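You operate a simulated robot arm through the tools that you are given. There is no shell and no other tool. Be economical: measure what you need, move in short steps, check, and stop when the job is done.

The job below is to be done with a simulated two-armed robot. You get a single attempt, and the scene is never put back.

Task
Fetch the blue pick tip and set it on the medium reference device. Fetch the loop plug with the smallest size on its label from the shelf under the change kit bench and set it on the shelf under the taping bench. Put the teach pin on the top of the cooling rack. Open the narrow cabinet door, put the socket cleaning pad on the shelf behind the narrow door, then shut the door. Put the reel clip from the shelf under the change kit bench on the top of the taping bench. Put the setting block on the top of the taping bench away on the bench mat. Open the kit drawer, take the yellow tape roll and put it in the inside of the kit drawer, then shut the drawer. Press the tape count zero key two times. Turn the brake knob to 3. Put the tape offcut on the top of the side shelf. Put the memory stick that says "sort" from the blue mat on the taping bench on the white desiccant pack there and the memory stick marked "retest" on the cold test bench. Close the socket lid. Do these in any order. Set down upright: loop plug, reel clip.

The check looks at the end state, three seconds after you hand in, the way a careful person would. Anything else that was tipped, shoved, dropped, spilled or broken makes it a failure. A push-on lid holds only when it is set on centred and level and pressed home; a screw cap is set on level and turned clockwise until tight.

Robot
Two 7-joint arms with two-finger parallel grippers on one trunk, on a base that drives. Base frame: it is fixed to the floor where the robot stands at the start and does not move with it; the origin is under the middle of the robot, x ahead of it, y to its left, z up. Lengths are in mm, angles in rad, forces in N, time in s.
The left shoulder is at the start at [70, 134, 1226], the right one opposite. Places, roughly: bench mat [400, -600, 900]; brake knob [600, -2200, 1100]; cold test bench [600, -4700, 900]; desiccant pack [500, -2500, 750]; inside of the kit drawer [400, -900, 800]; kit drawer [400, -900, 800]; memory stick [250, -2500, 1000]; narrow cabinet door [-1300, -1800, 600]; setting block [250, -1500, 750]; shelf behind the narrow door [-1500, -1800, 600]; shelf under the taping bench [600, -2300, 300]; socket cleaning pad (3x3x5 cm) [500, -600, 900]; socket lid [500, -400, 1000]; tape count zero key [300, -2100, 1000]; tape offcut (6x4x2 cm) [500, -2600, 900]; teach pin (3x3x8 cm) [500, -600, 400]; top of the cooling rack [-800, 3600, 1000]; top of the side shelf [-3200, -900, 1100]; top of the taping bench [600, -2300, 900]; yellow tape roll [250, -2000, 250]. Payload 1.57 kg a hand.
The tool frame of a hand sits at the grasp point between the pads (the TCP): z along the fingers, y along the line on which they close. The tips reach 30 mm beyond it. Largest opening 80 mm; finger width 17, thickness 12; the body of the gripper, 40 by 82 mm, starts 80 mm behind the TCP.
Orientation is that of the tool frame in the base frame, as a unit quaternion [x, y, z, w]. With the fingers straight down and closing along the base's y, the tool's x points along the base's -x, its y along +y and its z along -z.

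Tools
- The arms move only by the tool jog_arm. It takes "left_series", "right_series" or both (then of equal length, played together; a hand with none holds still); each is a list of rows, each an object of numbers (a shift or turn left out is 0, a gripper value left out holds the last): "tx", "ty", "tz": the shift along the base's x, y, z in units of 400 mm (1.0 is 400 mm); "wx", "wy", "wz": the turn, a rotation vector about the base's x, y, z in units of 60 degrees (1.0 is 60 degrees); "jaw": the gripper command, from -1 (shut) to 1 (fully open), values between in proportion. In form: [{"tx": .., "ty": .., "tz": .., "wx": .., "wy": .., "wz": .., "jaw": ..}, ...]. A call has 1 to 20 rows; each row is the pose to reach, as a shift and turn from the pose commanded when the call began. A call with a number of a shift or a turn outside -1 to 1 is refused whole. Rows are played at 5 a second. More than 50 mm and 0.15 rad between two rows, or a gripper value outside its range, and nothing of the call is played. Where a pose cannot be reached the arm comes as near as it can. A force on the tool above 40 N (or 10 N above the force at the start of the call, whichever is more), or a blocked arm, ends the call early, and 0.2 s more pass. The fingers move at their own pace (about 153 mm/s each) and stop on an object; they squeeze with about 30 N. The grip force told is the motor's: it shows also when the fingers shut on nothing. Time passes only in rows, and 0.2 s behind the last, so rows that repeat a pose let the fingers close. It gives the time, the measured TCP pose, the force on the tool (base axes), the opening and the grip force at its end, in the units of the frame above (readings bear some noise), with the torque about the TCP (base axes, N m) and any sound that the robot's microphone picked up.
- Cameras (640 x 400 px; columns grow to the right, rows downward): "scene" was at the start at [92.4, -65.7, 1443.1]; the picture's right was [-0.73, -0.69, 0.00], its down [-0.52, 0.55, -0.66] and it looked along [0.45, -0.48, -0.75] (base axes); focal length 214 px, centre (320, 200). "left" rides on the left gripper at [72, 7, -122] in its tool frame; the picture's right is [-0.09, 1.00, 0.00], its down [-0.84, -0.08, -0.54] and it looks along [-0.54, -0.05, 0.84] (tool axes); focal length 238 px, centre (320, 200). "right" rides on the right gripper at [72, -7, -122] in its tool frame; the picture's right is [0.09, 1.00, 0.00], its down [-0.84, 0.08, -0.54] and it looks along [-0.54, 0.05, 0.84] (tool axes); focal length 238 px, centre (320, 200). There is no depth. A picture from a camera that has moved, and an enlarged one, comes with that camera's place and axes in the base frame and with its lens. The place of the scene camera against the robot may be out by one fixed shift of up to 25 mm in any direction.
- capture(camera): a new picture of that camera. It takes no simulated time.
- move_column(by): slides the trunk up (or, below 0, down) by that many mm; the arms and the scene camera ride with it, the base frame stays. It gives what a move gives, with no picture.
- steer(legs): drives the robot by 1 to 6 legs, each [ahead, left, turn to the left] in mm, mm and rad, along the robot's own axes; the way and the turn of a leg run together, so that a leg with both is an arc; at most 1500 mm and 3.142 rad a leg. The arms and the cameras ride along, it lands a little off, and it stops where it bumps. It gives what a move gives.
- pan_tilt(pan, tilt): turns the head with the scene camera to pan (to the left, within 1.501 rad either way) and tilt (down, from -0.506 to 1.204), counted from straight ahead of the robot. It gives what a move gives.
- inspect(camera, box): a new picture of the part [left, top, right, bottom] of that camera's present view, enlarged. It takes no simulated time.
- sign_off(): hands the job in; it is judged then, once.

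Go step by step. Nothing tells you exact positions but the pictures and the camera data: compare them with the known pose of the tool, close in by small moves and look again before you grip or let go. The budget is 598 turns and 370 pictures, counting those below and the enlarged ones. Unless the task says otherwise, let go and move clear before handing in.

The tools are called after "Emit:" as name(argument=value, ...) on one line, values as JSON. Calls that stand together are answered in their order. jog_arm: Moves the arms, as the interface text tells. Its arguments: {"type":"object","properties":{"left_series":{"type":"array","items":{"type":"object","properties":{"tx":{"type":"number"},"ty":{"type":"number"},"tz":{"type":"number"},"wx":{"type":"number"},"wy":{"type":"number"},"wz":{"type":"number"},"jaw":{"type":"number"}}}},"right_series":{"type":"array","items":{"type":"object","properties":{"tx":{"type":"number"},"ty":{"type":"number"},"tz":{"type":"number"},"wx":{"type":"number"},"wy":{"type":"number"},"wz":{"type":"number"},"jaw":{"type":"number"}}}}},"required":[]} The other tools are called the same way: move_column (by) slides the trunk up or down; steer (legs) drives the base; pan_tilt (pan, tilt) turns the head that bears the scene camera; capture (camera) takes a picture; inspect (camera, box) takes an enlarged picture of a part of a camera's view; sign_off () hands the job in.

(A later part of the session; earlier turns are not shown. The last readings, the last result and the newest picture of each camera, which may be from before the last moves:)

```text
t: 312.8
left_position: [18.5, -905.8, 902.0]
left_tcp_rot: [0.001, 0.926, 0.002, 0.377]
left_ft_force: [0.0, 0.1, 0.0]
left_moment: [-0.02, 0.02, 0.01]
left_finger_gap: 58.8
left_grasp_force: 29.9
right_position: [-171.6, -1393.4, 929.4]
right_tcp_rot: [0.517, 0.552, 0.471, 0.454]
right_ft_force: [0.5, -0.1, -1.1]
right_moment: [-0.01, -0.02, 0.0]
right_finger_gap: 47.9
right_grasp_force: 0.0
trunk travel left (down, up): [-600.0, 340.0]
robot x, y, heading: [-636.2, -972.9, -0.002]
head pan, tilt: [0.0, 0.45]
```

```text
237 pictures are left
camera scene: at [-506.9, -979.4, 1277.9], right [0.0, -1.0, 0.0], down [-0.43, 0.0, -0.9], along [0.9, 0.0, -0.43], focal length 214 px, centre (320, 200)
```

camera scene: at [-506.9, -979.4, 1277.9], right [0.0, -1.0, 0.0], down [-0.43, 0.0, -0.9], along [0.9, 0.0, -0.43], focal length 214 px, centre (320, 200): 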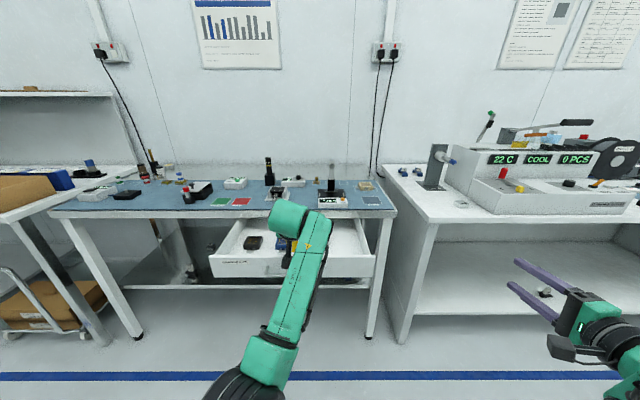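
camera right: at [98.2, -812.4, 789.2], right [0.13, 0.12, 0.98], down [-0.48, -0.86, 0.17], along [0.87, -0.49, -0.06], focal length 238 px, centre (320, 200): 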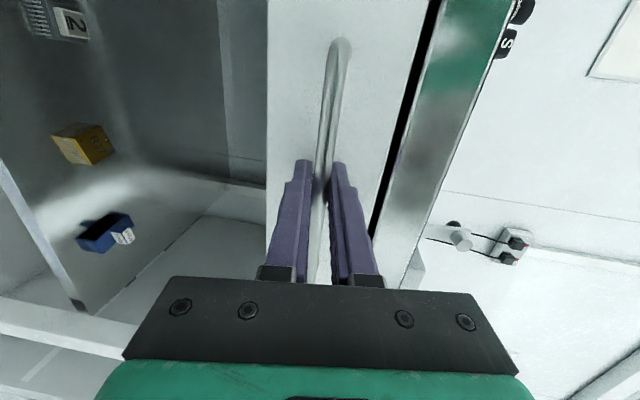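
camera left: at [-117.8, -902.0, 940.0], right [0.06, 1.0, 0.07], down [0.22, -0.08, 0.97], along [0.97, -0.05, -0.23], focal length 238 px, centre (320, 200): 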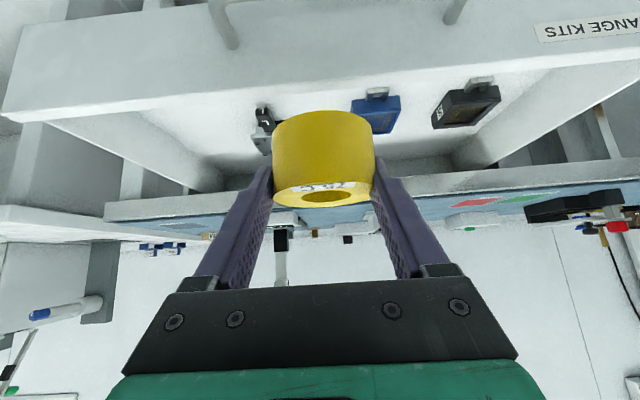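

The front strip is too close to the drawer wall for my gripper's slant; the free right part, about [135,-1065], is better. I drive over it.

Emit:
steer(legs=[[0, -160, 0], [112, 0, 0]])

Emit:
capture(camera="left")

```text
t: 315.0
left_position: [128.9, -1068.2, 901.5]
left_tcp_rot: [0.0, 0.926, 0.003, 0.377]
left_ft_force: [1.3, 0.2, -1.4]
left_moment: [0.01, 0.0, 0.03]
left_finger_gap: 59.0
left_grasp_force: 29.6
right_position: [-61.4, -1553.5, 929.0]
right_tcp_rot: [0.516, 0.553, 0.471, 0.455]
right_ft_force: [0.4, -1.0, 0.4]
right_moment: [0.01, 0.02, 0.0]
right_finger_gap: 48.1
right_grasp_force: 0.0
trunk travel left (down, up): [-600.0, 340.0]
robot x, y, heading: [-525.4, -1133.3, -0.004]
head pan, tilt: [0.0, 0.45]
```

```text
236 pictures are left
camera left: at [-6.7, -1063.6, 939.7], right [0.07, 1.0, 0.07], down [0.22, -0.08, 0.97], along [0.97, -0.05, -0.23], focal length 238 px, centre (320, 200)
```

left: 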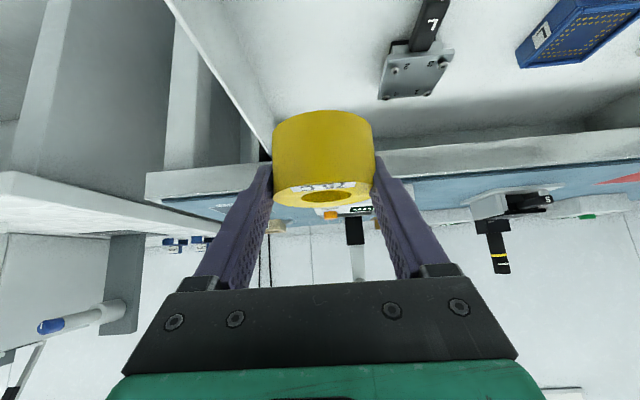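

Free gap is y -1123…-1003; I shift 5 mm left and descend slowly.

Emit:
jog_arm(left_series=[{"ty": 0.012, "tz": -0.08}, {"ty": 0.012, "tz": -0.16}, {"ty": 0.012, "tz": -0.22}, {"ty": 0.012, "tz": -0.25}, {"ty": 0.012, "tz": -0.265}, {"ty": 0.012, "tz": -0.28}, {"ty": 0.012, "tz": -0.295}, {"ty": 0.012, "tz": -0.31}, {"ty": 0.012, "tz": -0.325}])

Emit:
capture(camera="left")

```text
t: 317.0
left_position: [132.9, -1056.5, 788.4]
left_tcp_rot: [-0.002, 0.92, 0.008, 0.391]
left_ft_force: [0.9, 3.3, 27.4]
left_moment: [-0.42, 0.08, 0.09]
left_finger_gap: 58.9
left_grasp_force: 29.9
right_position: [-66.1, -1554.8, 931.2]
right_tcp_rot: [0.515, 0.551, 0.472, 0.456]
right_ft_force: [-0.1, -0.7, 0.3]
right_moment: [-0.03, 0.02, -0.01]
right_finger_gap: 48.1
right_grasp_force: 0.0
trunk travel left (down, up): [-600.0, 340.0]
robot x, y, heading: [-528.4, -1131.5, -0.008]
head pan, tilt: [0.0, 0.45]
```

```text
235 pictures are left
camera left: at [-4.7, -1052.9, 822.1], right [0.05, 1.0, 0.08], down [0.19, -0.09, 0.98], along [0.98, -0.04, -0.19], focal length 238 px, centre (320, 200)
```

left: 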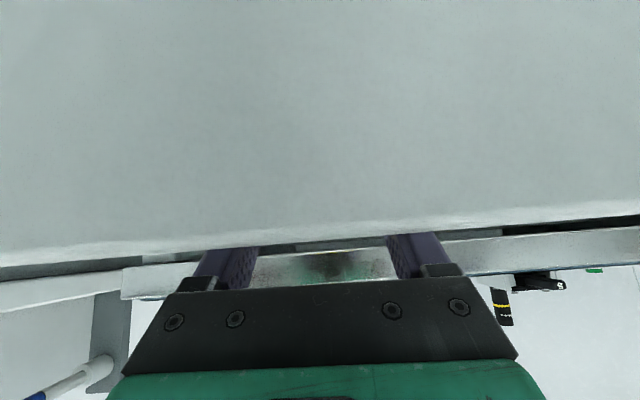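

Contact force acts right under the grip, so the roll is on the drawer floor. I relax and open.

Emit:
jog_arm(left_series=[{"tz": 0.02}, {"tz": 0.036}, {"tz": 0.036, "jaw": 0.75}, {"tz": 0.036}, {"tz": 0.036}, {"tz": 0.1}, {"tz": 0.2}, {"tz": 0.3}])

Emit:
capture(camera="left")

```text
t: 318.8
left_position: [128.5, -1060.5, 890.7]
left_tcp_rot: [-0.001, 0.927, 0.005, 0.376]
left_ft_force: [1.2, 1.1, -0.5]
left_moment: [-0.04, 0.01, 0.04]
left_finger_gap: 70.0
left_grasp_force: 0.1
right_position: [-61.7, -1555.3, 928.9]
right_tcp_rot: [0.517, 0.552, 0.47, 0.455]
right_ft_force: [0.0, 0.5, 0.9]
right_moment: [-0.02, 0.03, 0.01]
right_finger_gap: 47.9
right_grasp_force: 0.0
trunk travel left (down, up): [-600.0, 340.0]
robot x, y, heading: [-526.5, -1130.3, -0.003]
head pan, tilt: [0.0, 0.45]
```

```text
234 pictures are left
camera left: at [-6.9, -1056.8, 928.9], right [0.06, 1.0, 0.07], down [0.22, -0.09, 0.97], along [0.97, -0.04, -0.23], focal length 238 px, centre (320, 200)
```

left: 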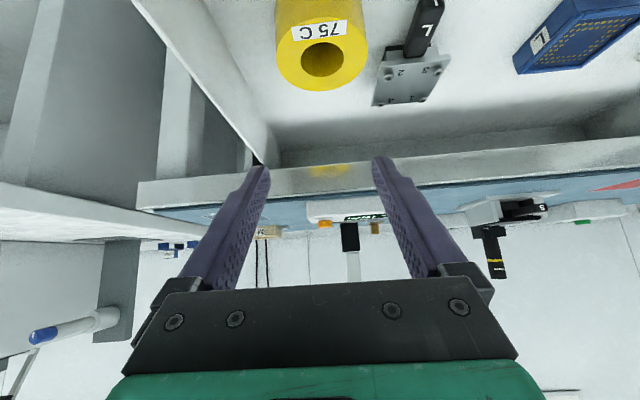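

The roll lies flat in the drawer. I back off, shut the fingers, and line up to push the drawer front above its handle.

Emit:
steer(legs=[[-230, 0, 0], [0, 172, 0]])

Emit:
jog_arm(left_series=[{"tz": -0.06, "jaw": -1}, {"tz": -0.12}, {"tz": -0.12}])

Emit:
capture(camera="left")

```text
t: 321.6
left_position: [-101.7, -895.5, 890.3]
left_tcp_rot: [0.0, 0.926, 0.005, 0.377]
left_ft_force: [-0.5, 0.9, -0.7]
left_moment: [0.0, 0.04, -0.01]
left_finger_gap: 69.8
left_grasp_force: 0.0
right_position: [-293.1, -1388.8, 928.3]
right_tcp_rot: [0.518, 0.552, 0.47, 0.455]
right_ft_force: [0.1, -0.4, -0.6]
right_moment: [-0.01, 0.05, -0.01]
right_finger_gap: 48.1
right_grasp_force: 0.0
trunk travel left (down, up): [-600.0, 340.0]
robot x, y, heading: [-754.7, -962.3, -0.007]
head pan, tilt: [0.0, 0.45]
```

```text
t: 322.4
left_position: [-98.5, -890.2, 845.5]
left_tcp_rot: [-0.003, 0.925, 0.011, 0.38]
left_ft_force: [-0.5, 0.7, -0.4]
left_moment: [0.04, 0.04, 0.0]
left_finger_gap: 0.0
left_grasp_force: 21.0
right_position: [-291.7, -1388.2, 929.2]
right_tcp_rot: [0.517, 0.552, 0.47, 0.455]
right_ft_force: [-0.7, 0.0, -0.6]
right_moment: [-0.01, -0.01, 0.0]
right_finger_gap: 47.9
right_grasp_force: 0.0
trunk travel left (down, up): [-600.0, 340.0]
robot x, y, heading: [-756.1, -963.3, -0.004]
head pan, tilt: [0.0, 0.45]
```

```text
233 pictures are left
camera left: at [-234.9, -886.9, 882.2], right [0.05, 1.0, 0.08], down [0.21, -0.09, 0.97], along [0.98, -0.03, -0.22], focal length 238 px, centre (320, 200)
```

left: 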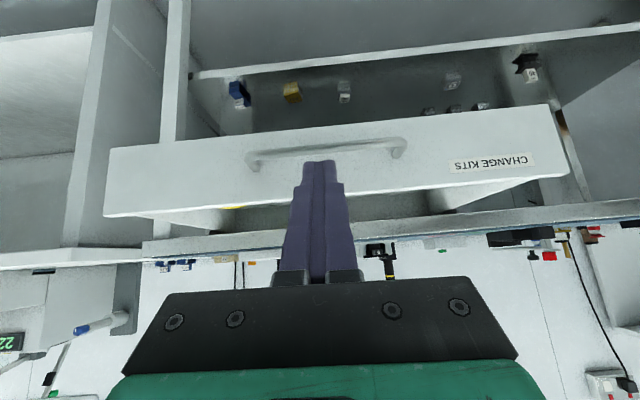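

I lower the tip a little and push the drawer shut.

Emit:
jog_arm(left_series=[{"tz": -0.06}, {"tz": -0.06}])

Emit:
steer(legs=[[200, 0, 0]])

Emit:
steer(legs=[[140, 0, 0]])

Emit:
capture(camera="scene")

```text
t: 323.0
left_position: [-96.1, -887.5, 822.5]
left_tcp_rot: [-0.003, 0.924, 0.011, 0.381]
left_ft_force: [0.3, 0.2, -0.9]
left_moment: [0.0, 0.02, 0.0]
left_finger_gap: 0.2
left_grasp_force: 21.6
right_position: [-293.0, -1388.6, 928.8]
right_tcp_rot: [0.517, 0.552, 0.47, 0.455]
right_ft_force: [-0.4, -0.6, 0.2]
right_moment: [0.03, 0.02, -0.02]
right_finger_gap: 48.2
right_grasp_force: 0.1
trunk travel left (down, up): [-600.0, 340.0]
robot x, y, heading: [-758.6, -964.4, -0.003]
head pan, tilt: [0.0, 0.45]
```

```text
t: 324.6
left_position: [101.2, -889.8, 818.8]
left_tcp_rot: [-0.001, 0.926, 0.013, 0.378]
left_ft_force: [1.0, 1.2, -0.7]
left_moment: [-0.02, -0.01, -0.01]
left_finger_gap: 0.0
left_grasp_force: 21.5
right_position: [-94.4, -1389.9, 929.0]
right_tcp_rot: [0.518, 0.551, 0.469, 0.455]
right_ft_force: [0.0, -0.8, -0.5]
right_moment: [0.04, -0.01, 0.01]
right_finger_gap: 47.9
right_grasp_force: 0.0
trunk travel left (down, up): [-600.0, 340.0]
robot x, y, heading: [-558.2, -967.1, -0.01]
head pan, tilt: [0.0, 0.45]
```

```text
t: 325.9
left_position: [230.2, -888.2, 818.6]
left_tcp_rot: [-0.004, 0.928, 0.016, 0.372]
left_ft_force: [-3.0, -1.7, 0.1]
left_moment: [-0.08, 0.09, -0.04]
left_finger_gap: 0.3
left_grasp_force: 21.8
right_position: [36.6, -1391.4, 929.3]
right_tcp_rot: [0.518, 0.552, 0.469, 0.456]
right_ft_force: [0.2, 0.1, -0.5]
right_moment: [-0.02, 0.0, -0.02]
right_finger_gap: 48.1
right_grasp_force: 0.1
trunk travel left (down, up): [-600.0, 340.0]
robot x, y, heading: [-425.7, -968.2, -0.01]
head pan, tilt: [0.0, 0.45]
stopped in leg 1: the force on the tool passed its limit (the readings are from after the stop); the commanded pose is now the measured one
```

```text
232 pictures are left
camera scene: at [-296.3, -977.1, 1277.8], right [-0.01, -1.0, 0.0], down [-0.43, 0.0, -0.9], along [0.9, -0.01, -0.43], focal length 214 px, centre (320, 200)
```

scene: 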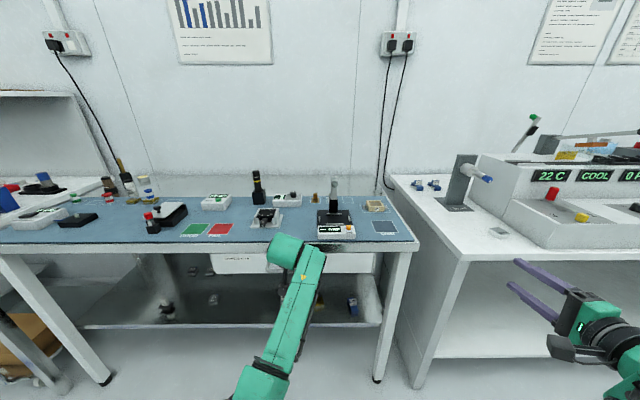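

The drawer seems shut. I back off and check with the wrist camera.

Emit:
steer(legs=[[-160, 0, 0]])

Emit:
capture(camera="left")

```text
t: 327.3
left_position: [70.9, -889.4, 818.2]
left_tcp_rot: [-0.003, 0.928, 0.015, 0.371]
left_ft_force: [0.3, -0.8, 0.2]
left_moment: [0.0, 0.01, -0.02]
left_finger_gap: 0.0
left_grasp_force: 21.2
right_position: [-122.2, -1389.8, 927.5]
right_tcp_rot: [0.519, 0.55, 0.469, 0.455]
right_ft_force: [-0.3, 1.0, -0.7]
right_moment: [-0.01, 0.03, -0.01]
right_finger_gap: 47.6
right_grasp_force: 0.0
trunk travel left (down, up): [-600.0, 340.0]
robot x, y, heading: [-586.1, -963.6, -0.013]
head pan, tilt: [0.0, 0.45]
```

```text
231 pictures are left
camera left: at [-64.2, -886.3, 857.6], right [0.05, 0.99, 0.09], down [0.23, -0.1, 0.97], along [0.97, -0.03, -0.24], focal length 238 px, centre (320, 200)
```

left: 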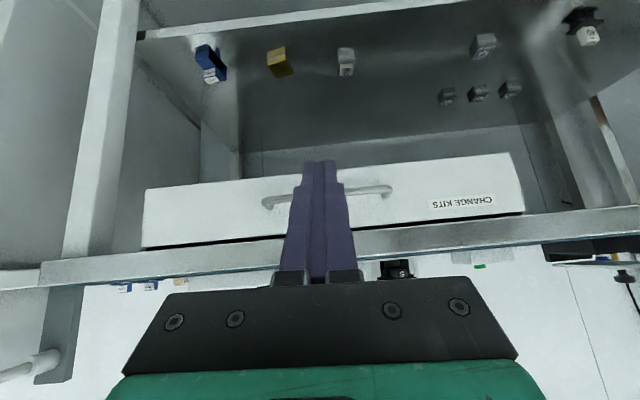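

The drawer is shut. Now the reel clip on the shelf near [383,-1125]: I lower the trunk and line up.

Emit:
move_column(by=-330)

Emit:
steer(legs=[[0, -232, 0.012]])

Emit:
jog_arm(left_series=[{"wx": -0.02, "wz": -0.03, "jaw": 0.4}, {"wx": -0.02, "wz": -0.03}])

Emit:
capture(camera="left")

```text
t: 330.6
left_position: [72.5, -886.6, 488.2]
left_tcp_rot: [-0.003, 0.929, 0.015, 0.371]
left_ft_force: [-0.3, 0.4, -0.2]
left_moment: [-0.01, -0.03, 0.0]
left_finger_gap: 0.1
left_grasp_force: 21.0
right_position: [-122.9, -1392.1, 597.9]
right_tcp_rot: [0.518, 0.551, 0.469, 0.456]
right_ft_force: [-0.3, 0.4, 0.3]
right_moment: [0.0, 0.02, -0.02]
right_finger_gap: 48.0
right_grasp_force: 0.0
trunk travel left (down, up): [-270.0, 670.0]
robot x, y, heading: [-586.6, -963.2, -0.011]
head pan, tilt: [0.0, 0.45]
```

```text
t: 332.3
left_position: [69.0, -1114.7, 486.9]
left_tcp_rot: [-0.006, 0.929, 0.017, 0.37]
left_ft_force: [-0.1, -0.2, -0.1]
left_moment: [0.02, -0.02, -0.01]
left_finger_gap: 0.0
left_grasp_force: 21.4
right_position: [-120.6, -1619.2, 597.5]
right_tcp_rot: [0.516, 0.553, 0.471, 0.454]
right_ft_force: [-0.5, 0.5, -1.1]
right_moment: [-0.01, -0.02, -0.01]
right_finger_gap: 47.9
right_grasp_force: 0.0
trunk travel left (down, up): [-270.0, 670.0]
robot x, y, heading: [-584.9, -1192.3, -0.001]
head pan, tilt: [0.0, 0.45]
```

```text
t: 332.9
left_position: [69.3, -1114.4, 486.4]
left_tcp_rot: [0.004, 0.929, 0.001, 0.371]
left_ft_force: [0.4, 0.4, 0.2]
left_moment: [0.01, -0.04, 0.0]
left_finger_gap: 56.0
left_grasp_force: 0.0
right_position: [-119.3, -1618.9, 599.1]
right_tcp_rot: [0.516, 0.554, 0.471, 0.453]
right_ft_force: [0.2, 0.2, 0.2]
right_moment: [0.01, 0.01, 0.01]
right_finger_gap: 47.9
right_grasp_force: 0.0
trunk travel left (down, up): [-270.0, 670.0]
robot x, y, heading: [-587.3, -1196.6, -0.0]
head pan, tilt: [0.0, 0.45]
```

```text
230 pictures are left
camera left: at [-66.1, -1108.7, 527.0], right [0.07, 0.99, 0.07], down [0.23, -0.08, 0.97], along [0.97, -0.06, -0.24], focal length 238 px, centre (320, 200)
```

left: 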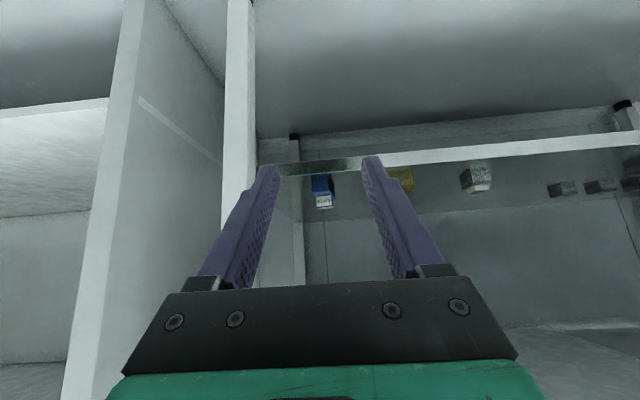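

The clip is straight ahead past the shelf edge, and the bench leg stays clear on the right. Forward 210.

Emit:
steer(legs=[[210, -8, 0]])

Emit:
capture(camera="left")

Emit:
inspect(camera="left", box=[220, 60, 420, 220])

```text
t: 334.6
left_position: [284.0, -1125.2, 487.7]
left_tcp_rot: [0.006, 0.929, 0.001, 0.371]
left_ft_force: [1.0, 0.3, -0.3]
left_moment: [-0.03, 0.04, 0.01]
left_finger_gap: 56.1
left_grasp_force: 0.2
right_position: [93.2, -1628.6, 598.5]
right_tcp_rot: [0.517, 0.552, 0.47, 0.454]
right_ft_force: [1.0, -0.3, -0.2]
right_moment: [-0.02, -0.03, 0.02]
right_finger_gap: 47.7
right_grasp_force: 0.0
trunk travel left (down, up): [-270.0, 670.0]
robot x, y, heading: [-370.3, -1204.6, -0.01]
head pan, tilt: [0.0, 0.45]
```

```text
229 pictures are left
camera left: at [148.6, -1119.0, 526.6], right [0.08, 0.99, 0.07], down [0.23, -0.09, 0.97], along [0.97, -0.06, -0.24], focal length 238 px, centre (320, 200)
```

left: 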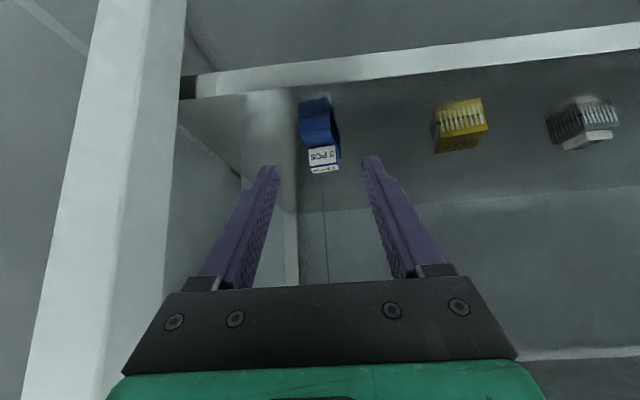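

```text
2.50 times, centred on (320, 140) of left
camera zoom: at [148.6, -1119.0, 526.6], right [0.08, 0.99, 0.07], down [0.23, -0.09, 0.97], along [0.97, -0.06, -0.24], focal length 596 px, centre (320, 350)
```

zoom: 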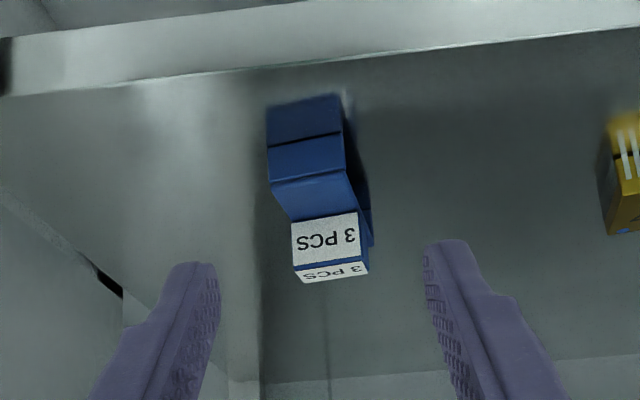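

Clip "3 PCS": raised label block about z 410–434, x≈385+, y≈-1127, 32 mm wide. I drive 75 closer and look once more.

Emit:
steer(legs=[[75, 0, 0.01]])

Emit:
inspect(camera="left", box=[220, 20, 420, 180])

```text
t: 335.6
left_position: [360.1, -1117.9, 486.9]
left_tcp_rot: [0.001, 0.929, 0.003, 0.371]
left_ft_force: [-0.2, -0.6, 0.5]
left_moment: [0.01, -0.01, 0.01]
left_finger_gap: 56.0
left_grasp_force: 0.0
right_position: [174.8, -1623.7, 598.1]
right_tcp_rot: [0.514, 0.555, 0.472, 0.452]
right_ft_force: [0.5, -0.5, 0.9]
right_moment: [0.0, 0.01, -0.01]
right_finger_gap: 47.9
right_grasp_force: 0.0
trunk travel left (down, up): [-270.0, 670.0]
robot x, y, heading: [-296.1, -1205.5, 0.005]
head pan, tilt: [0.0, 0.45]
```

```text
2.50 times, centred on (320, 100) of left
camera zoom: at [223.7, -1113.4, 526.6], right [0.07, 1.0, 0.07], down [0.23, -0.08, 0.97], along [0.97, -0.05, -0.24], focal length 596 px, centre (320, 450)
```

zoom: 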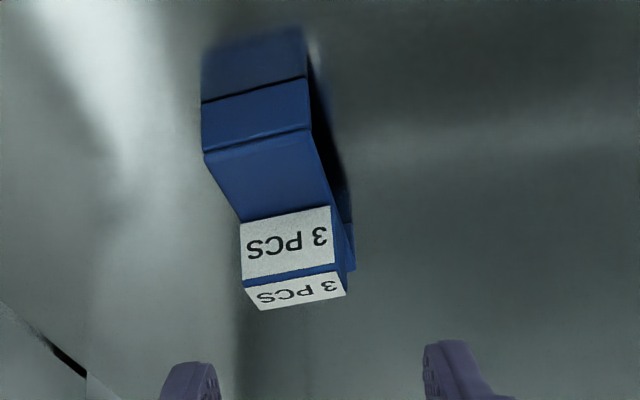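

Raised block x 394–413, z 405–427, yawed about 8°. I approach with a matching yaw.

Emit:
jog_arm(left_series=[{"ty": -0.023, "tz": -0.03, "wz": 0.06}, {"tx": 0.04, "ty": -0.023, "tz": -0.08, "wz": 0.13}, {"tx": 0.08, "ty": -0.023, "tz": -0.13, "wz": 0.13}, {"tx": 0.103, "ty": -0.023, "tz": -0.165, "wz": 0.13}, {"tx": 0.103, "ty": -0.023, "tz": -0.165, "wz": 0.13}])

Emit:
capture(camera="left")

```text
t: 336.8
left_position: [402.4, -1126.8, 421.1]
left_tcp_rot: [-0.062, 0.926, 0.028, 0.37]
left_ft_force: [0.4, -1.0, -0.3]
left_moment: [0.01, 0.01, 0.01]
left_finger_gap: 55.9
left_grasp_force: 0.0
right_position: [172.6, -1623.7, 598.1]
right_tcp_rot: [0.514, 0.555, 0.473, 0.452]
right_ft_force: [0.0, -0.4, -0.1]
right_moment: [0.01, 0.0, 0.03]
right_finger_gap: 48.0
right_grasp_force: 0.1
trunk travel left (down, up): [-270.0, 670.0]
robot x, y, heading: [-297.6, -1207.5, 0.003]
head pan, tilt: [0.0, 0.45]
```

```text
226 pictures are left
camera left: at [266.2, -1140.7, 461.5], right [-0.07, 1.0, 0.07], down [0.24, -0.05, 0.97], along [0.97, 0.08, -0.24], focal length 238 px, centre (320, 200)
```

left: 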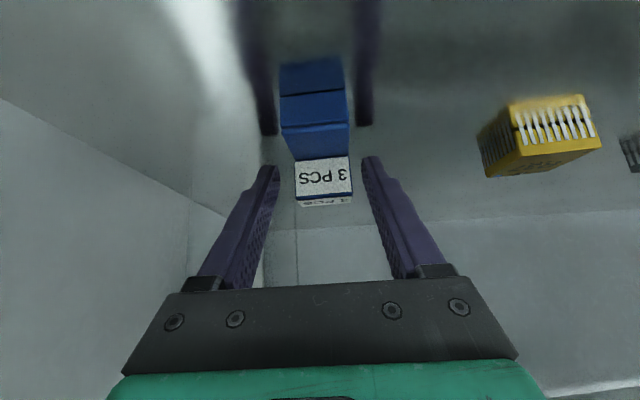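

Well aligned. I close and lift.

Emit:
jog_arm(left_series=[{"jaw": -1}, {"jaw": -1}, {"jaw": -1}, {"tz": 0.05}, {"tz": 0.12}, {"tz": 0.15}])

Emit:
capture(camera="left")

```text
t: 338.2
left_position: [401.9, -1126.6, 481.9]
left_tcp_rot: [-0.061, 0.927, 0.027, 0.369]
left_ft_force: [-0.5, 0.3, 0.1]
left_moment: [0.01, 0.01, -0.01]
left_finger_gap: 30.7
left_grasp_force: 29.9
right_position: [173.6, -1625.1, 598.1]
right_tcp_rot: [0.514, 0.555, 0.472, 0.452]
right_ft_force: [-0.5, 0.3, -0.1]
right_moment: [-0.05, -0.01, -0.02]
right_finger_gap: 47.9
right_grasp_force: 0.1
trunk travel left (down, up): [-270.0, 670.0]
robot x, y, heading: [-298.7, -1202.2, 0.006]
head pan, tilt: [0.0, 0.45]
```

```text
225 pictures are left
camera left: at [265.6, -1140.7, 521.2], right [-0.07, 1.0, 0.07], down [0.24, -0.05, 0.97], along [0.97, 0.08, -0.24], focal length 238 px, centre (320, 200)
```

left: 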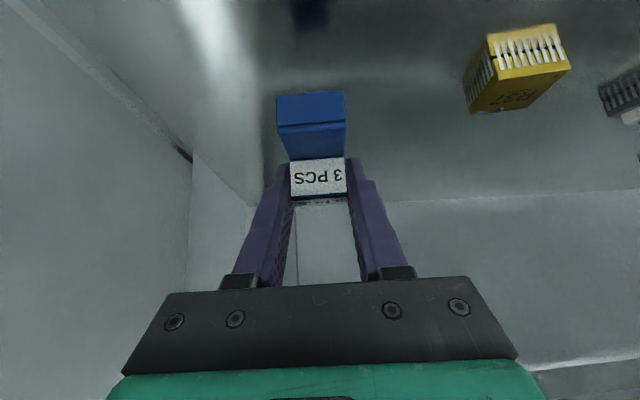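

Clip held. I back out, raise the trunk and survey the taping bench top.

Emit:
steer(legs=[[-350, 0, 0]])

Emit:
move_column(by=400)

Emit:
move_column(by=180)

Emit:
steer(legs=[[0, -900, 0]])

Emit:
capture(camera="scene")

```text
t: 340.5
left_position: [50.5, -1133.4, 481.7]
left_tcp_rot: [-0.059, 0.926, 0.026, 0.371]
left_ft_force: [0.4, -0.1, -0.1]
left_moment: [0.02, -0.01, 0.03]
left_finger_gap: 31.2
left_grasp_force: 29.4
right_position: [-182.3, -1627.7, 598.4]
right_tcp_rot: [0.516, 0.553, 0.471, 0.454]
right_ft_force: [-0.1, -0.1, 0.3]
right_moment: [0.0, -0.06, -0.02]
right_finger_gap: 48.1
right_grasp_force: 0.0
trunk travel left (down, up): [-270.0, 670.0]
robot x, y, heading: [-645.2, -1205.2, -0.004]
head pan, tilt: [0.0, 0.45]
```

```text
t: 344.3
left_position: [49.2, -1132.6, 881.2]
left_tcp_rot: [-0.059, 0.927, 0.027, 0.369]
left_ft_force: [-0.3, -0.8, -0.9]
left_moment: [0.0, 0.01, -0.01]
left_finger_gap: 31.0
left_grasp_force: 30.2
right_position: [-181.8, -1628.6, 998.9]
right_tcp_rot: [0.517, 0.552, 0.471, 0.454]
right_ft_force: [-0.6, -0.3, 0.6]
right_moment: [-0.01, 0.01, -0.03]
right_finger_gap: 48.1
right_grasp_force: 0.0
trunk travel left (down, up): [-670.0, 270.0]
robot x, y, heading: [-649.2, -1202.7, -0.003]
head pan, tilt: [0.0, 0.45]
```

```text
t: 346.3
left_position: [50.5, -1132.0, 1060.4]
left_tcp_rot: [-0.059, 0.927, 0.026, 0.369]
left_ft_force: [-0.1, 0.5, -0.2]
left_moment: [-0.03, -0.04, -0.01]
left_finger_gap: 31.3
left_grasp_force: 30.0
right_position: [-180.3, -1627.9, 1178.2]
right_tcp_rot: [0.516, 0.553, 0.471, 0.453]
right_ft_force: [0.3, 0.4, -0.2]
right_moment: [0.02, 0.01, -0.02]
right_finger_gap: 47.9
right_grasp_force: 0.2
trunk travel left (down, up): [-850.0, 90.0]
robot x, y, heading: [-647.1, -1206.6, -0.002]
head pan, tilt: [0.0, 0.45]
```

```text
t: 351.1
left_position: [50.8, -2043.7, 1061.1]
left_tcp_rot: [-0.062, 0.927, 0.028, 0.369]
left_ft_force: [-0.6, 0.1, 0.6]
left_moment: [0.0, 0.0, 0.0]
left_finger_gap: 31.0
left_grasp_force: 30.2
right_position: [-177.2, -2539.9, 1178.5]
right_tcp_rot: [0.513, 0.555, 0.473, 0.453]
right_ft_force: [-1.3, 0.2, 0.2]
right_moment: [0.0, -0.03, -0.02]
right_finger_gap: 48.0
right_grasp_force: 0.0
trunk travel left (down, up): [-850.0, 90.0]
robot x, y, heading: [-645.2, -2120.9, 0.004]
head pan, tilt: [0.0, 0.45]
```

```text
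224 pictures are left
camera scene: at [-515.6, -2128.9, 1527.8], right [0.0, -1.0, 0.0], down [-0.44, 0.0, -0.9], along [0.9, 0.0, -0.44], focal length 214 px, centre (320, 200)
```

scene: 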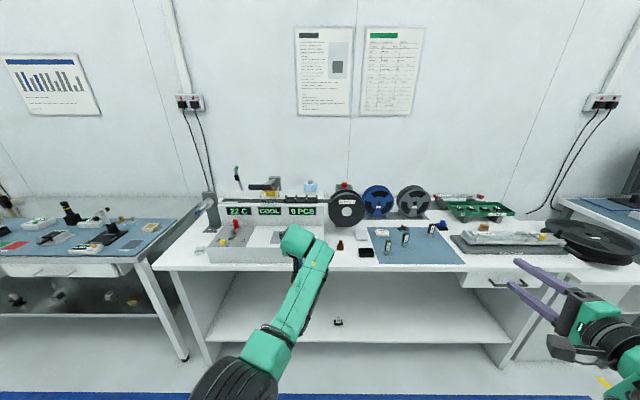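

A good overview. I zoom in on its parts.

Emit:
inspect(camera="scene", box=[320, 170, 480, 280])

Emit:
inspect(camera="scene", box=[190, 150, 350, 270])

Emit:
inspect(camera="scene", box=[420, 170, 640, 300])

```text
3.64 times, centred on (400, 225) of scene
camera zoom: at [-515.6, -2128.9, 1527.8], right [0.0, -1.0, 0.0], down [-0.44, 0.0, -0.9], along [0.9, 0.0, -0.44], focal length 780 px, centre (29, 109)
```

zoom: 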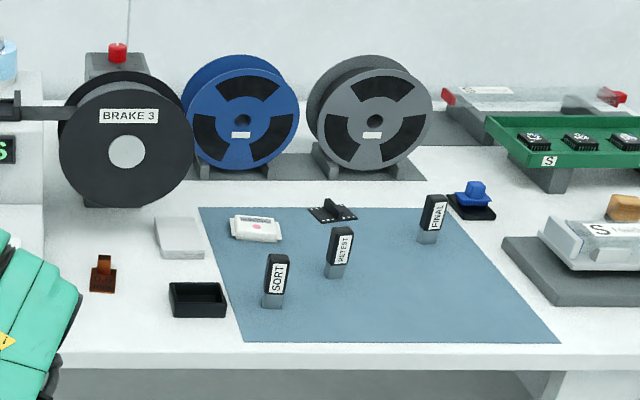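

```text
3.33 times, centred on (270, 210) of scene
camera zoom: at [-515.6, -2128.9, 1527.8], right [0.0, -1.0, 0.0], down [-0.44, 0.0, -0.9], along [0.9, 0.0, -0.44], focal length 715 px, centre (487, 167)
```

zoom: 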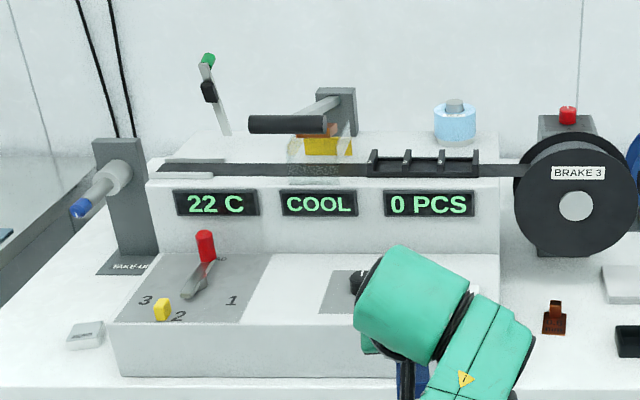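

```text
2.91 times, centred on (530, 235) of scene
camera zoom: at [-515.6, -2128.9, 1527.8], right [0.0, -1.0, 0.0], down [-0.44, 0.0, -0.9], along [0.9, 0.0, -0.44], focal length 624 px, centre (-291, 98)
```

zoom: 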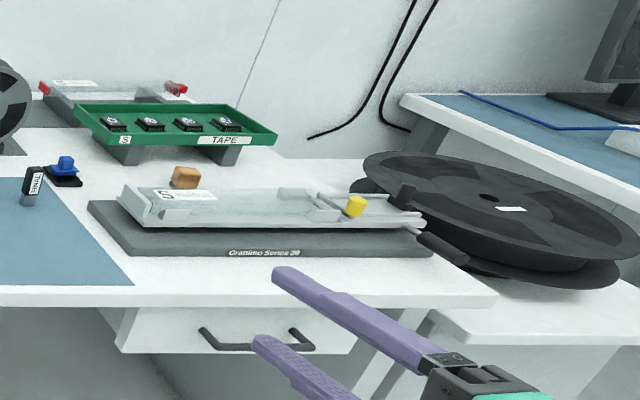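

Everything on this bench is located now. For the reel clip I choose the free front-left corner of the taping bench, about [330,-1380]; I drive there.

Emit:
steer(legs=[[0, 664, 0], [180, 0, 0]])

Emit:
move_column(by=-100)

Emit:
capture(camera="left")

Emit:
capture(camera="scene")

```text
t: 355.9
left_position: [223.4, -1377.7, 1063.4]
left_tcp_rot: [-0.063, 0.926, 0.028, 0.371]
left_ft_force: [-0.2, -0.1, -0.2]
left_moment: [-0.02, 0.01, 0.01]
left_finger_gap: 31.2
left_grasp_force: 30.1
right_position: [-4.0, -1876.0, 1179.7]
right_tcp_rot: [0.513, 0.555, 0.474, 0.452]
right_ft_force: [-1.4, -0.5, 0.9]
right_moment: [-0.01, 0.02, 0.0]
right_finger_gap: 47.8
right_grasp_force: 0.1
trunk travel left (down, up): [-850.0, 90.0]
robot x, y, heading: [-466.7, -1455.1, 0.008]
head pan, tilt: [0.0, 0.45]
```

```text
t: 357.3
left_position: [227.1, -1378.7, 961.5]
left_tcp_rot: [-0.063, 0.927, 0.027, 0.37]
left_ft_force: [-0.9, -0.7, 0.2]
left_moment: [0.0, 0.04, 0.0]
left_finger_gap: 31.0
left_grasp_force: 29.9
right_position: [-0.6, -1876.1, 1078.2]
right_tcp_rot: [0.514, 0.555, 0.473, 0.452]
right_ft_force: [-0.7, -0.4, 0.4]
right_moment: [0.0, -0.01, 0.0]
right_finger_gap: 47.9
right_grasp_force: 0.0
trunk travel left (down, up): [-750.0, 190.0]
robot x, y, heading: [-469.9, -1458.2, 0.009]
head pan, tilt: [0.0, 0.45]
```

```text
220 pictures are left
camera left: at [91.3, -1392.5, 1001.1], right [-0.07, 1.0, 0.07], down [0.24, -0.05, 0.97], along [0.97, 0.08, -0.24], focal length 238 px, centre (320, 200)
```

left: 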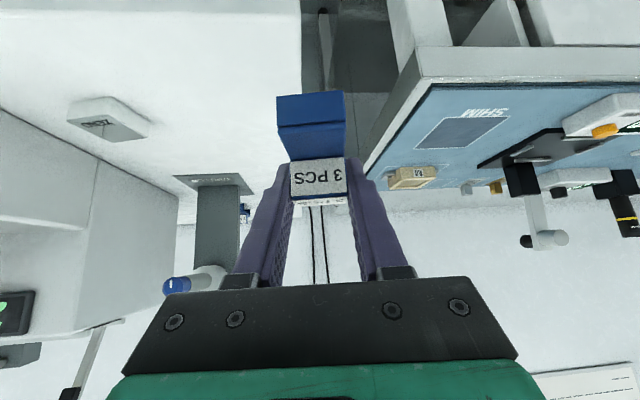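

```text
219 pictures are left
camera scene: at [-339.5, -1465.6, 1427.7], right [0.01, -1.0, 0.0], down [-0.44, 0.0, -0.9], along [0.9, 0.01, -0.44], focal length 214 px, centre (320, 200)
```

scene: 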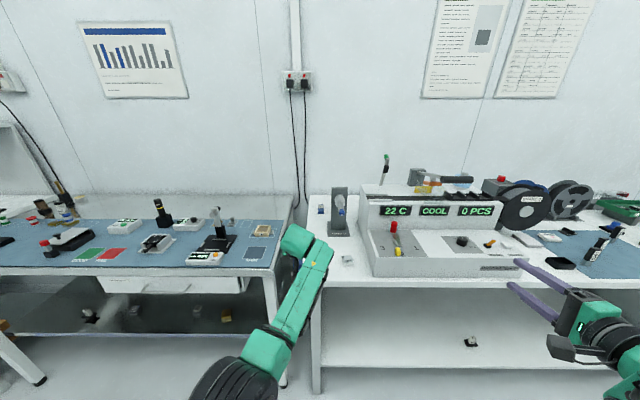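

The bench's left edge is at y≈-1389, the white setting block at [289,-1555]. I aim the clip at [340,-1468].

Emit:
steer(legs=[[0, -90, 0], [112, 0, 0]])

Emit:
jog_arm(left_series=[{"tz": -0.06}, {"tz": -0.12}, {"tz": -0.13}, {"tz": -0.14}, {"tz": -0.15}, {"tz": -0.16}, {"tz": -0.17}, {"tz": -0.18}, {"tz": -0.19}])

Emit:
capture(camera="left")

```text
t: 359.2
left_position: [340.0, -1466.0, 961.7]
left_tcp_rot: [-0.064, 0.926, 0.029, 0.37]
left_ft_force: [0.2, 0.6, -1.2]
left_moment: [0.01, 0.0, 0.02]
left_finger_gap: 30.9
left_grasp_force: 30.0
right_position: [112.4, -1963.1, 1079.7]
right_tcp_rot: [0.513, 0.556, 0.473, 0.451]
right_ft_force: [0.0, 0.3, 0.8]
right_moment: [-0.01, 0.0, 0.01]
right_finger_gap: 48.0
right_grasp_force: 0.0
trunk travel left (down, up): [-750.0, 190.0]
robot x, y, heading: [-359.1, -1547.0, 0.01]
head pan, tilt: [0.0, 0.45]
```

```text
t: 361.2
left_position: [340.6, -1466.3, 894.0]
left_tcp_rot: [-0.064, 0.923, 0.028, 0.378]
left_ft_force: [6.7, 4.5, 30.3]
left_moment: [0.08, -0.19, -0.01]
left_finger_gap: 31.9
left_grasp_force: 29.9
right_position: [109.6, -1962.7, 1080.9]
right_tcp_rot: [0.512, 0.555, 0.475, 0.452]
right_ft_force: [-0.6, -0.7, -0.8]
right_moment: [0.0, -0.01, 0.01]
right_finger_gap: 47.9
right_grasp_force: 0.1
trunk travel left (down, up): [-750.0, 190.0]
robot x, y, heading: [-355.3, -1548.5, 0.01]
head pan, tilt: [0.0, 0.45]
```

```text
218 pictures are left
camera left: at [203.4, -1480.3, 931.5], right [-0.07, 1.0, 0.07], down [0.22, -0.05, 0.97], along [0.97, 0.09, -0.22], focal length 238 px, centre (320, 200)
```

left: 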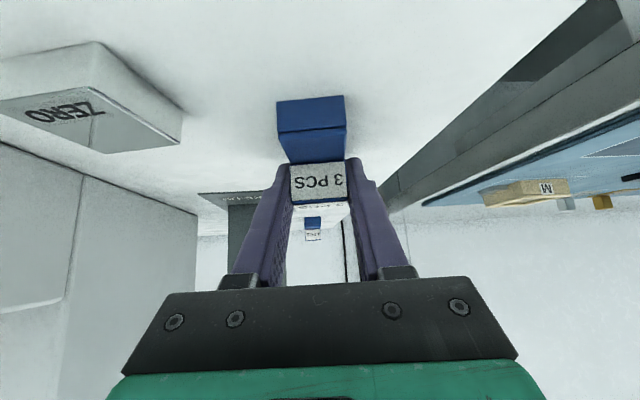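

Contact. The white block reads "ZERO", clearly the setting block. I relax, open and withdraw along the finger direction.

Emit:
jog_arm(left_series=[{"tz": 0.01}, {"tz": 0.019}, {"tz": 0.019, "jaw": 0.3}, {"tz": 0.019}, {"tz": 0.03}, {"tz": 0.1, "tx": -0.07}, {"tz": 0.2, "tx": -0.12}, {"tz": 0.25, "tx": -0.12}])

Emit:
capture(camera="left")

```text
t: 363.0
left_position: [295.9, -1440.7, 980.7]
left_tcp_rot: [-0.067, 0.925, 0.051, 0.37]
left_ft_force: [0.0, 0.6, 0.4]
left_moment: [0.01, 0.03, -0.01]
left_finger_gap: 51.9
left_grasp_force: 0.0
right_position: [114.8, -1963.7, 1077.4]
right_tcp_rot: [0.514, 0.556, 0.474, 0.45]
right_ft_force: [0.4, 0.1, 0.3]
right_moment: [-0.01, 0.01, -0.01]
right_finger_gap: 48.4
right_grasp_force: 0.0
trunk travel left (down, up): [-750.0, 190.0]
robot x, y, heading: [-357.0, -1544.7, 0.011]
head pan, tilt: [0.0, 0.45]
```

```text
217 pictures are left
camera left: at [159.4, -1460.7, 1019.7], right [-0.1, 0.99, 0.11], down [0.25, -0.08, 0.97], along [0.96, 0.12, -0.24], focal length 238 px, centre (320, 200)
```

left: 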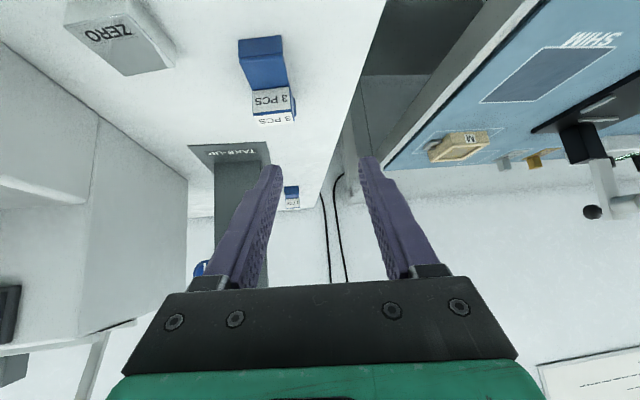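

The reel clip stands on the taping bench. Now the ZERO setting block at about [287,-1555]: I line up with it.

Emit:
steer(legs=[[-85, 0, 0], [0, -118, -0.01]])

Emit:
jog_arm(left_series=[{"wx": -0.04, "wz": -0.1, "jaw": 0.6}, {"wx": -0.08, "wz": -0.19}, {"wx": -0.08, "wz": -0.19}])

Emit:
capture(camera="left")

```text
t: 364.9
left_position: [212.2, -1566.8, 985.2]
left_tcp_rot: [-0.067, 0.925, 0.046, 0.372]
left_ft_force: [-0.4, -0.3, -0.1]
left_moment: [-0.01, -0.01, -0.04]
left_finger_gap: 51.6
left_grasp_force: 0.0
right_position: [24.4, -2085.2, 1080.2]
right_tcp_rot: [0.515, 0.553, 0.471, 0.454]
right_ft_force: [0.7, 0.1, 0.2]
right_moment: [-0.01, 0.02, 0.01]
right_finger_gap: 47.7
right_grasp_force: 0.0
trunk travel left (down, up): [-750.0, 190.0]
robot x, y, heading: [-443.4, -1663.0, 0.0]
head pan, tilt: [0.0, 0.45]
```

```text
t: 365.7
left_position: [212.2, -1566.6, 984.3]
left_tcp_rot: [0.011, 0.928, -0.03, 0.372]
left_ft_force: [-0.1, -0.6, 0.3]
left_moment: [-0.01, -0.01, 0.02]
left_finger_gap: 64.1
left_grasp_force: 0.0
right_position: [26.1, -2086.3, 1079.1]
right_tcp_rot: [0.516, 0.553, 0.471, 0.453]
right_ft_force: [0.5, -0.7, 0.0]
right_moment: [-0.03, 0.02, 0.01]
right_finger_gap: 47.9
right_grasp_force: 0.0
trunk travel left (down, up): [-750.0, 190.0]
robot x, y, heading: [-440.7, -1660.8, -0.0]
head pan, tilt: [0.0, 0.45]
```

```text
216 pictures are left
camera left: at [76.9, -1555.4, 1023.3], right [0.11, 0.99, 0.02], down [0.23, -0.04, 0.97], along [0.97, -0.1, -0.23], focal length 238 px, centre (320, 200)
```

left: 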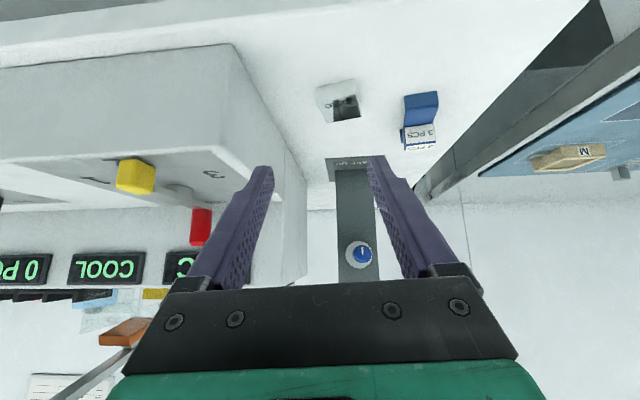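

I straighten the small yaw error and zoom in on the block.

Emit:
jog_arm(left_series=[{"wx": 0.045, "wz": 0.041}, {"wx": 0.045, "wz": 0.041}])

Emit:
inspect(camera="left", box=[220, 40, 420, 200])

```text
t: 366.3
left_position: [211.6, -1566.6, 985.1]
left_tcp_rot: [-0.001, 0.928, 0.0, 0.372]
left_ft_force: [0.8, 0.5, 0.1]
left_moment: [-0.01, 0.0, 0.0]
left_finger_gap: 63.8
left_grasp_force: 0.1
right_position: [25.8, -2087.1, 1078.9]
right_tcp_rot: [0.515, 0.553, 0.471, 0.454]
right_ft_force: [0.1, 1.0, 0.1]
right_moment: [-0.02, 0.03, 0.02]
right_finger_gap: 47.9
right_grasp_force: 0.0
trunk travel left (down, up): [-750.0, 190.0]
robot x, y, heading: [-441.6, -1664.1, 0.004]
head pan, tilt: [0.0, 0.45]
```

```text
2.50 times, centred on (320, 120) of left
camera zoom: at [76.3, -1562.4, 1024.1], right [0.06, 1.0, 0.06], down [0.23, -0.08, 0.97], along [0.97, -0.05, -0.23], focal length 596 px, centre (320, 400)
```

zoom: 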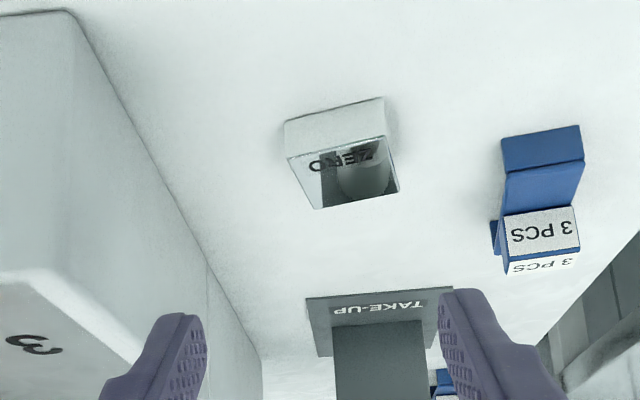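

Block: centre [297,-1556], 40×37 mm, z 859–876, yaw about 10°. I drive 40 forward and descend with matching yaw.

Emit:
steer(legs=[[40, 0, 0]])

Emit:
jog_arm(left_series=[{"ty": 0.027, "tz": -0.08, "wz": 0.09}, {"tx": 0.03, "ty": 0.027, "tz": -0.15, "wz": 0.177}, {"tx": 0.07, "ty": 0.027, "tz": -0.2, "wz": 0.177}, {"tx": 0.075, "ty": 0.027, "tz": -0.225, "wz": 0.177}, {"tx": 0.075, "ty": 0.027, "tz": -0.225, "wz": 0.177}])

Emit:
inspect(camera="left", box=[200, 60, 440, 220])

```text
t: 367.2
left_position: [246.4, -1567.3, 987.8]
left_tcp_rot: [-0.002, 0.927, 0.0, 0.375]
left_ft_force: [-0.1, 0.9, -0.3]
left_moment: [0.0, -0.03, 0.01]
left_finger_gap: 64.3
left_grasp_force: 0.1
right_position: [60.2, -2086.0, 1080.3]
right_tcp_rot: [0.515, 0.553, 0.472, 0.454]
right_ft_force: [-1.0, -0.2, 0.5]
right_moment: [-0.01, 0.0, 0.0]
right_finger_gap: 48.1
right_grasp_force: 0.0
trunk travel left (down, up): [-750.0, 190.0]
robot x, y, heading: [-399.5, -1664.9, -0.003]
head pan, tilt: [0.0, 0.45]
```

```text
t: 368.4
left_position: [280.3, -1555.9, 893.8]
left_tcp_rot: [-0.087, 0.924, 0.034, 0.372]
left_ft_force: [0.5, -0.1, 0.3]
left_moment: [-0.02, 0.0, 0.0]
left_finger_gap: 64.0
left_grasp_force: 0.0
right_position: [64.4, -2087.4, 1078.6]
right_tcp_rot: [0.516, 0.553, 0.471, 0.454]
right_ft_force: [-0.6, 0.4, 0.4]
right_moment: [0.01, 0.0, 0.02]
right_finger_gap: 47.7
right_grasp_force: 0.0
trunk travel left (down, up): [-750.0, 190.0]
robot x, y, heading: [-404.6, -1664.3, -0.008]
head pan, tilt: [0.0, 0.45]
```

```text
2.50 times, centred on (320, 140) of left
camera zoom: at [146.9, -1577.5, 933.7], right [-0.12, 0.99, 0.06], down [0.24, -0.03, 0.97], along [0.96, 0.13, -0.23], focal length 596 px, centre (320, 350)
```

zoom: 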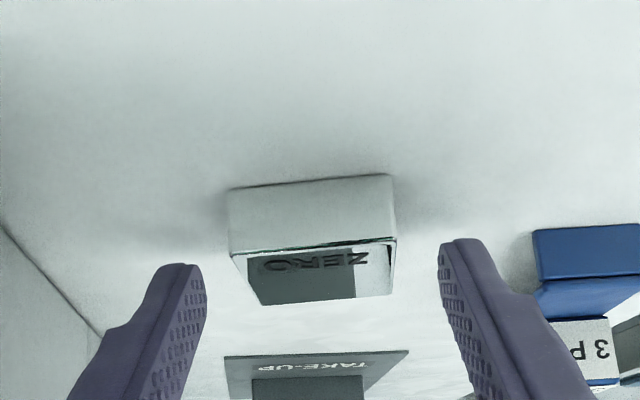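

Aligned. I go down 5 mm, grip, and lift.

Emit:
jog_arm(left_series=[{"tz": -0.013}, {"tz": -0.013, "jaw": -1}, {"tz": -0.013}, {"tz": -0.013}, {"tz": 0.05}, {"tz": 0.15}, {"tz": 0.2}])

Emit:
capture(camera="left")

```text
t: 370.0
left_position: [281.7, -1556.5, 975.1]
left_tcp_rot: [-0.087, 0.925, 0.034, 0.369]
left_ft_force: [0.3, -0.9, -2.4]
left_moment: [-0.01, -0.01, 0.01]
left_finger_gap: 39.4
left_grasp_force: 29.7
right_position: [64.0, -2087.6, 1079.3]
right_tcp_rot: [0.516, 0.553, 0.471, 0.453]
right_ft_force: [-0.9, 0.2, 0.0]
right_moment: [-0.03, 0.02, 0.01]
right_finger_gap: 47.9
right_grasp_force: 0.0
trunk travel left (down, up): [-750.0, 190.0]
robot x, y, heading: [-397.8, -1660.9, 0.0]
head pan, tilt: [0.0, 0.45]
```

```text
213 pictures are left
camera left: at [146.5, -1576.5, 1014.2], right [-0.12, 0.99, 0.06], down [0.24, -0.03, 0.97], along [0.96, 0.13, -0.24], focal length 238 px, centre (320, 200)
```

left: 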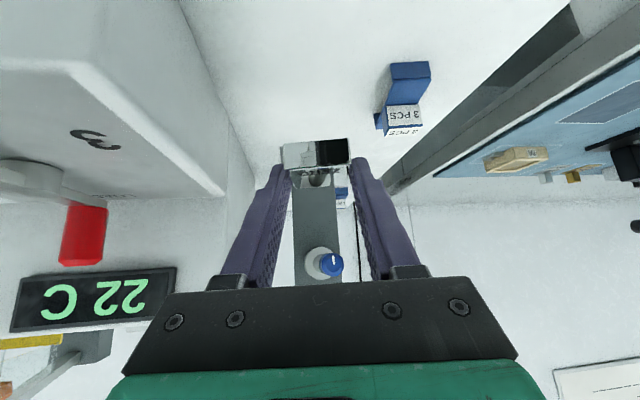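

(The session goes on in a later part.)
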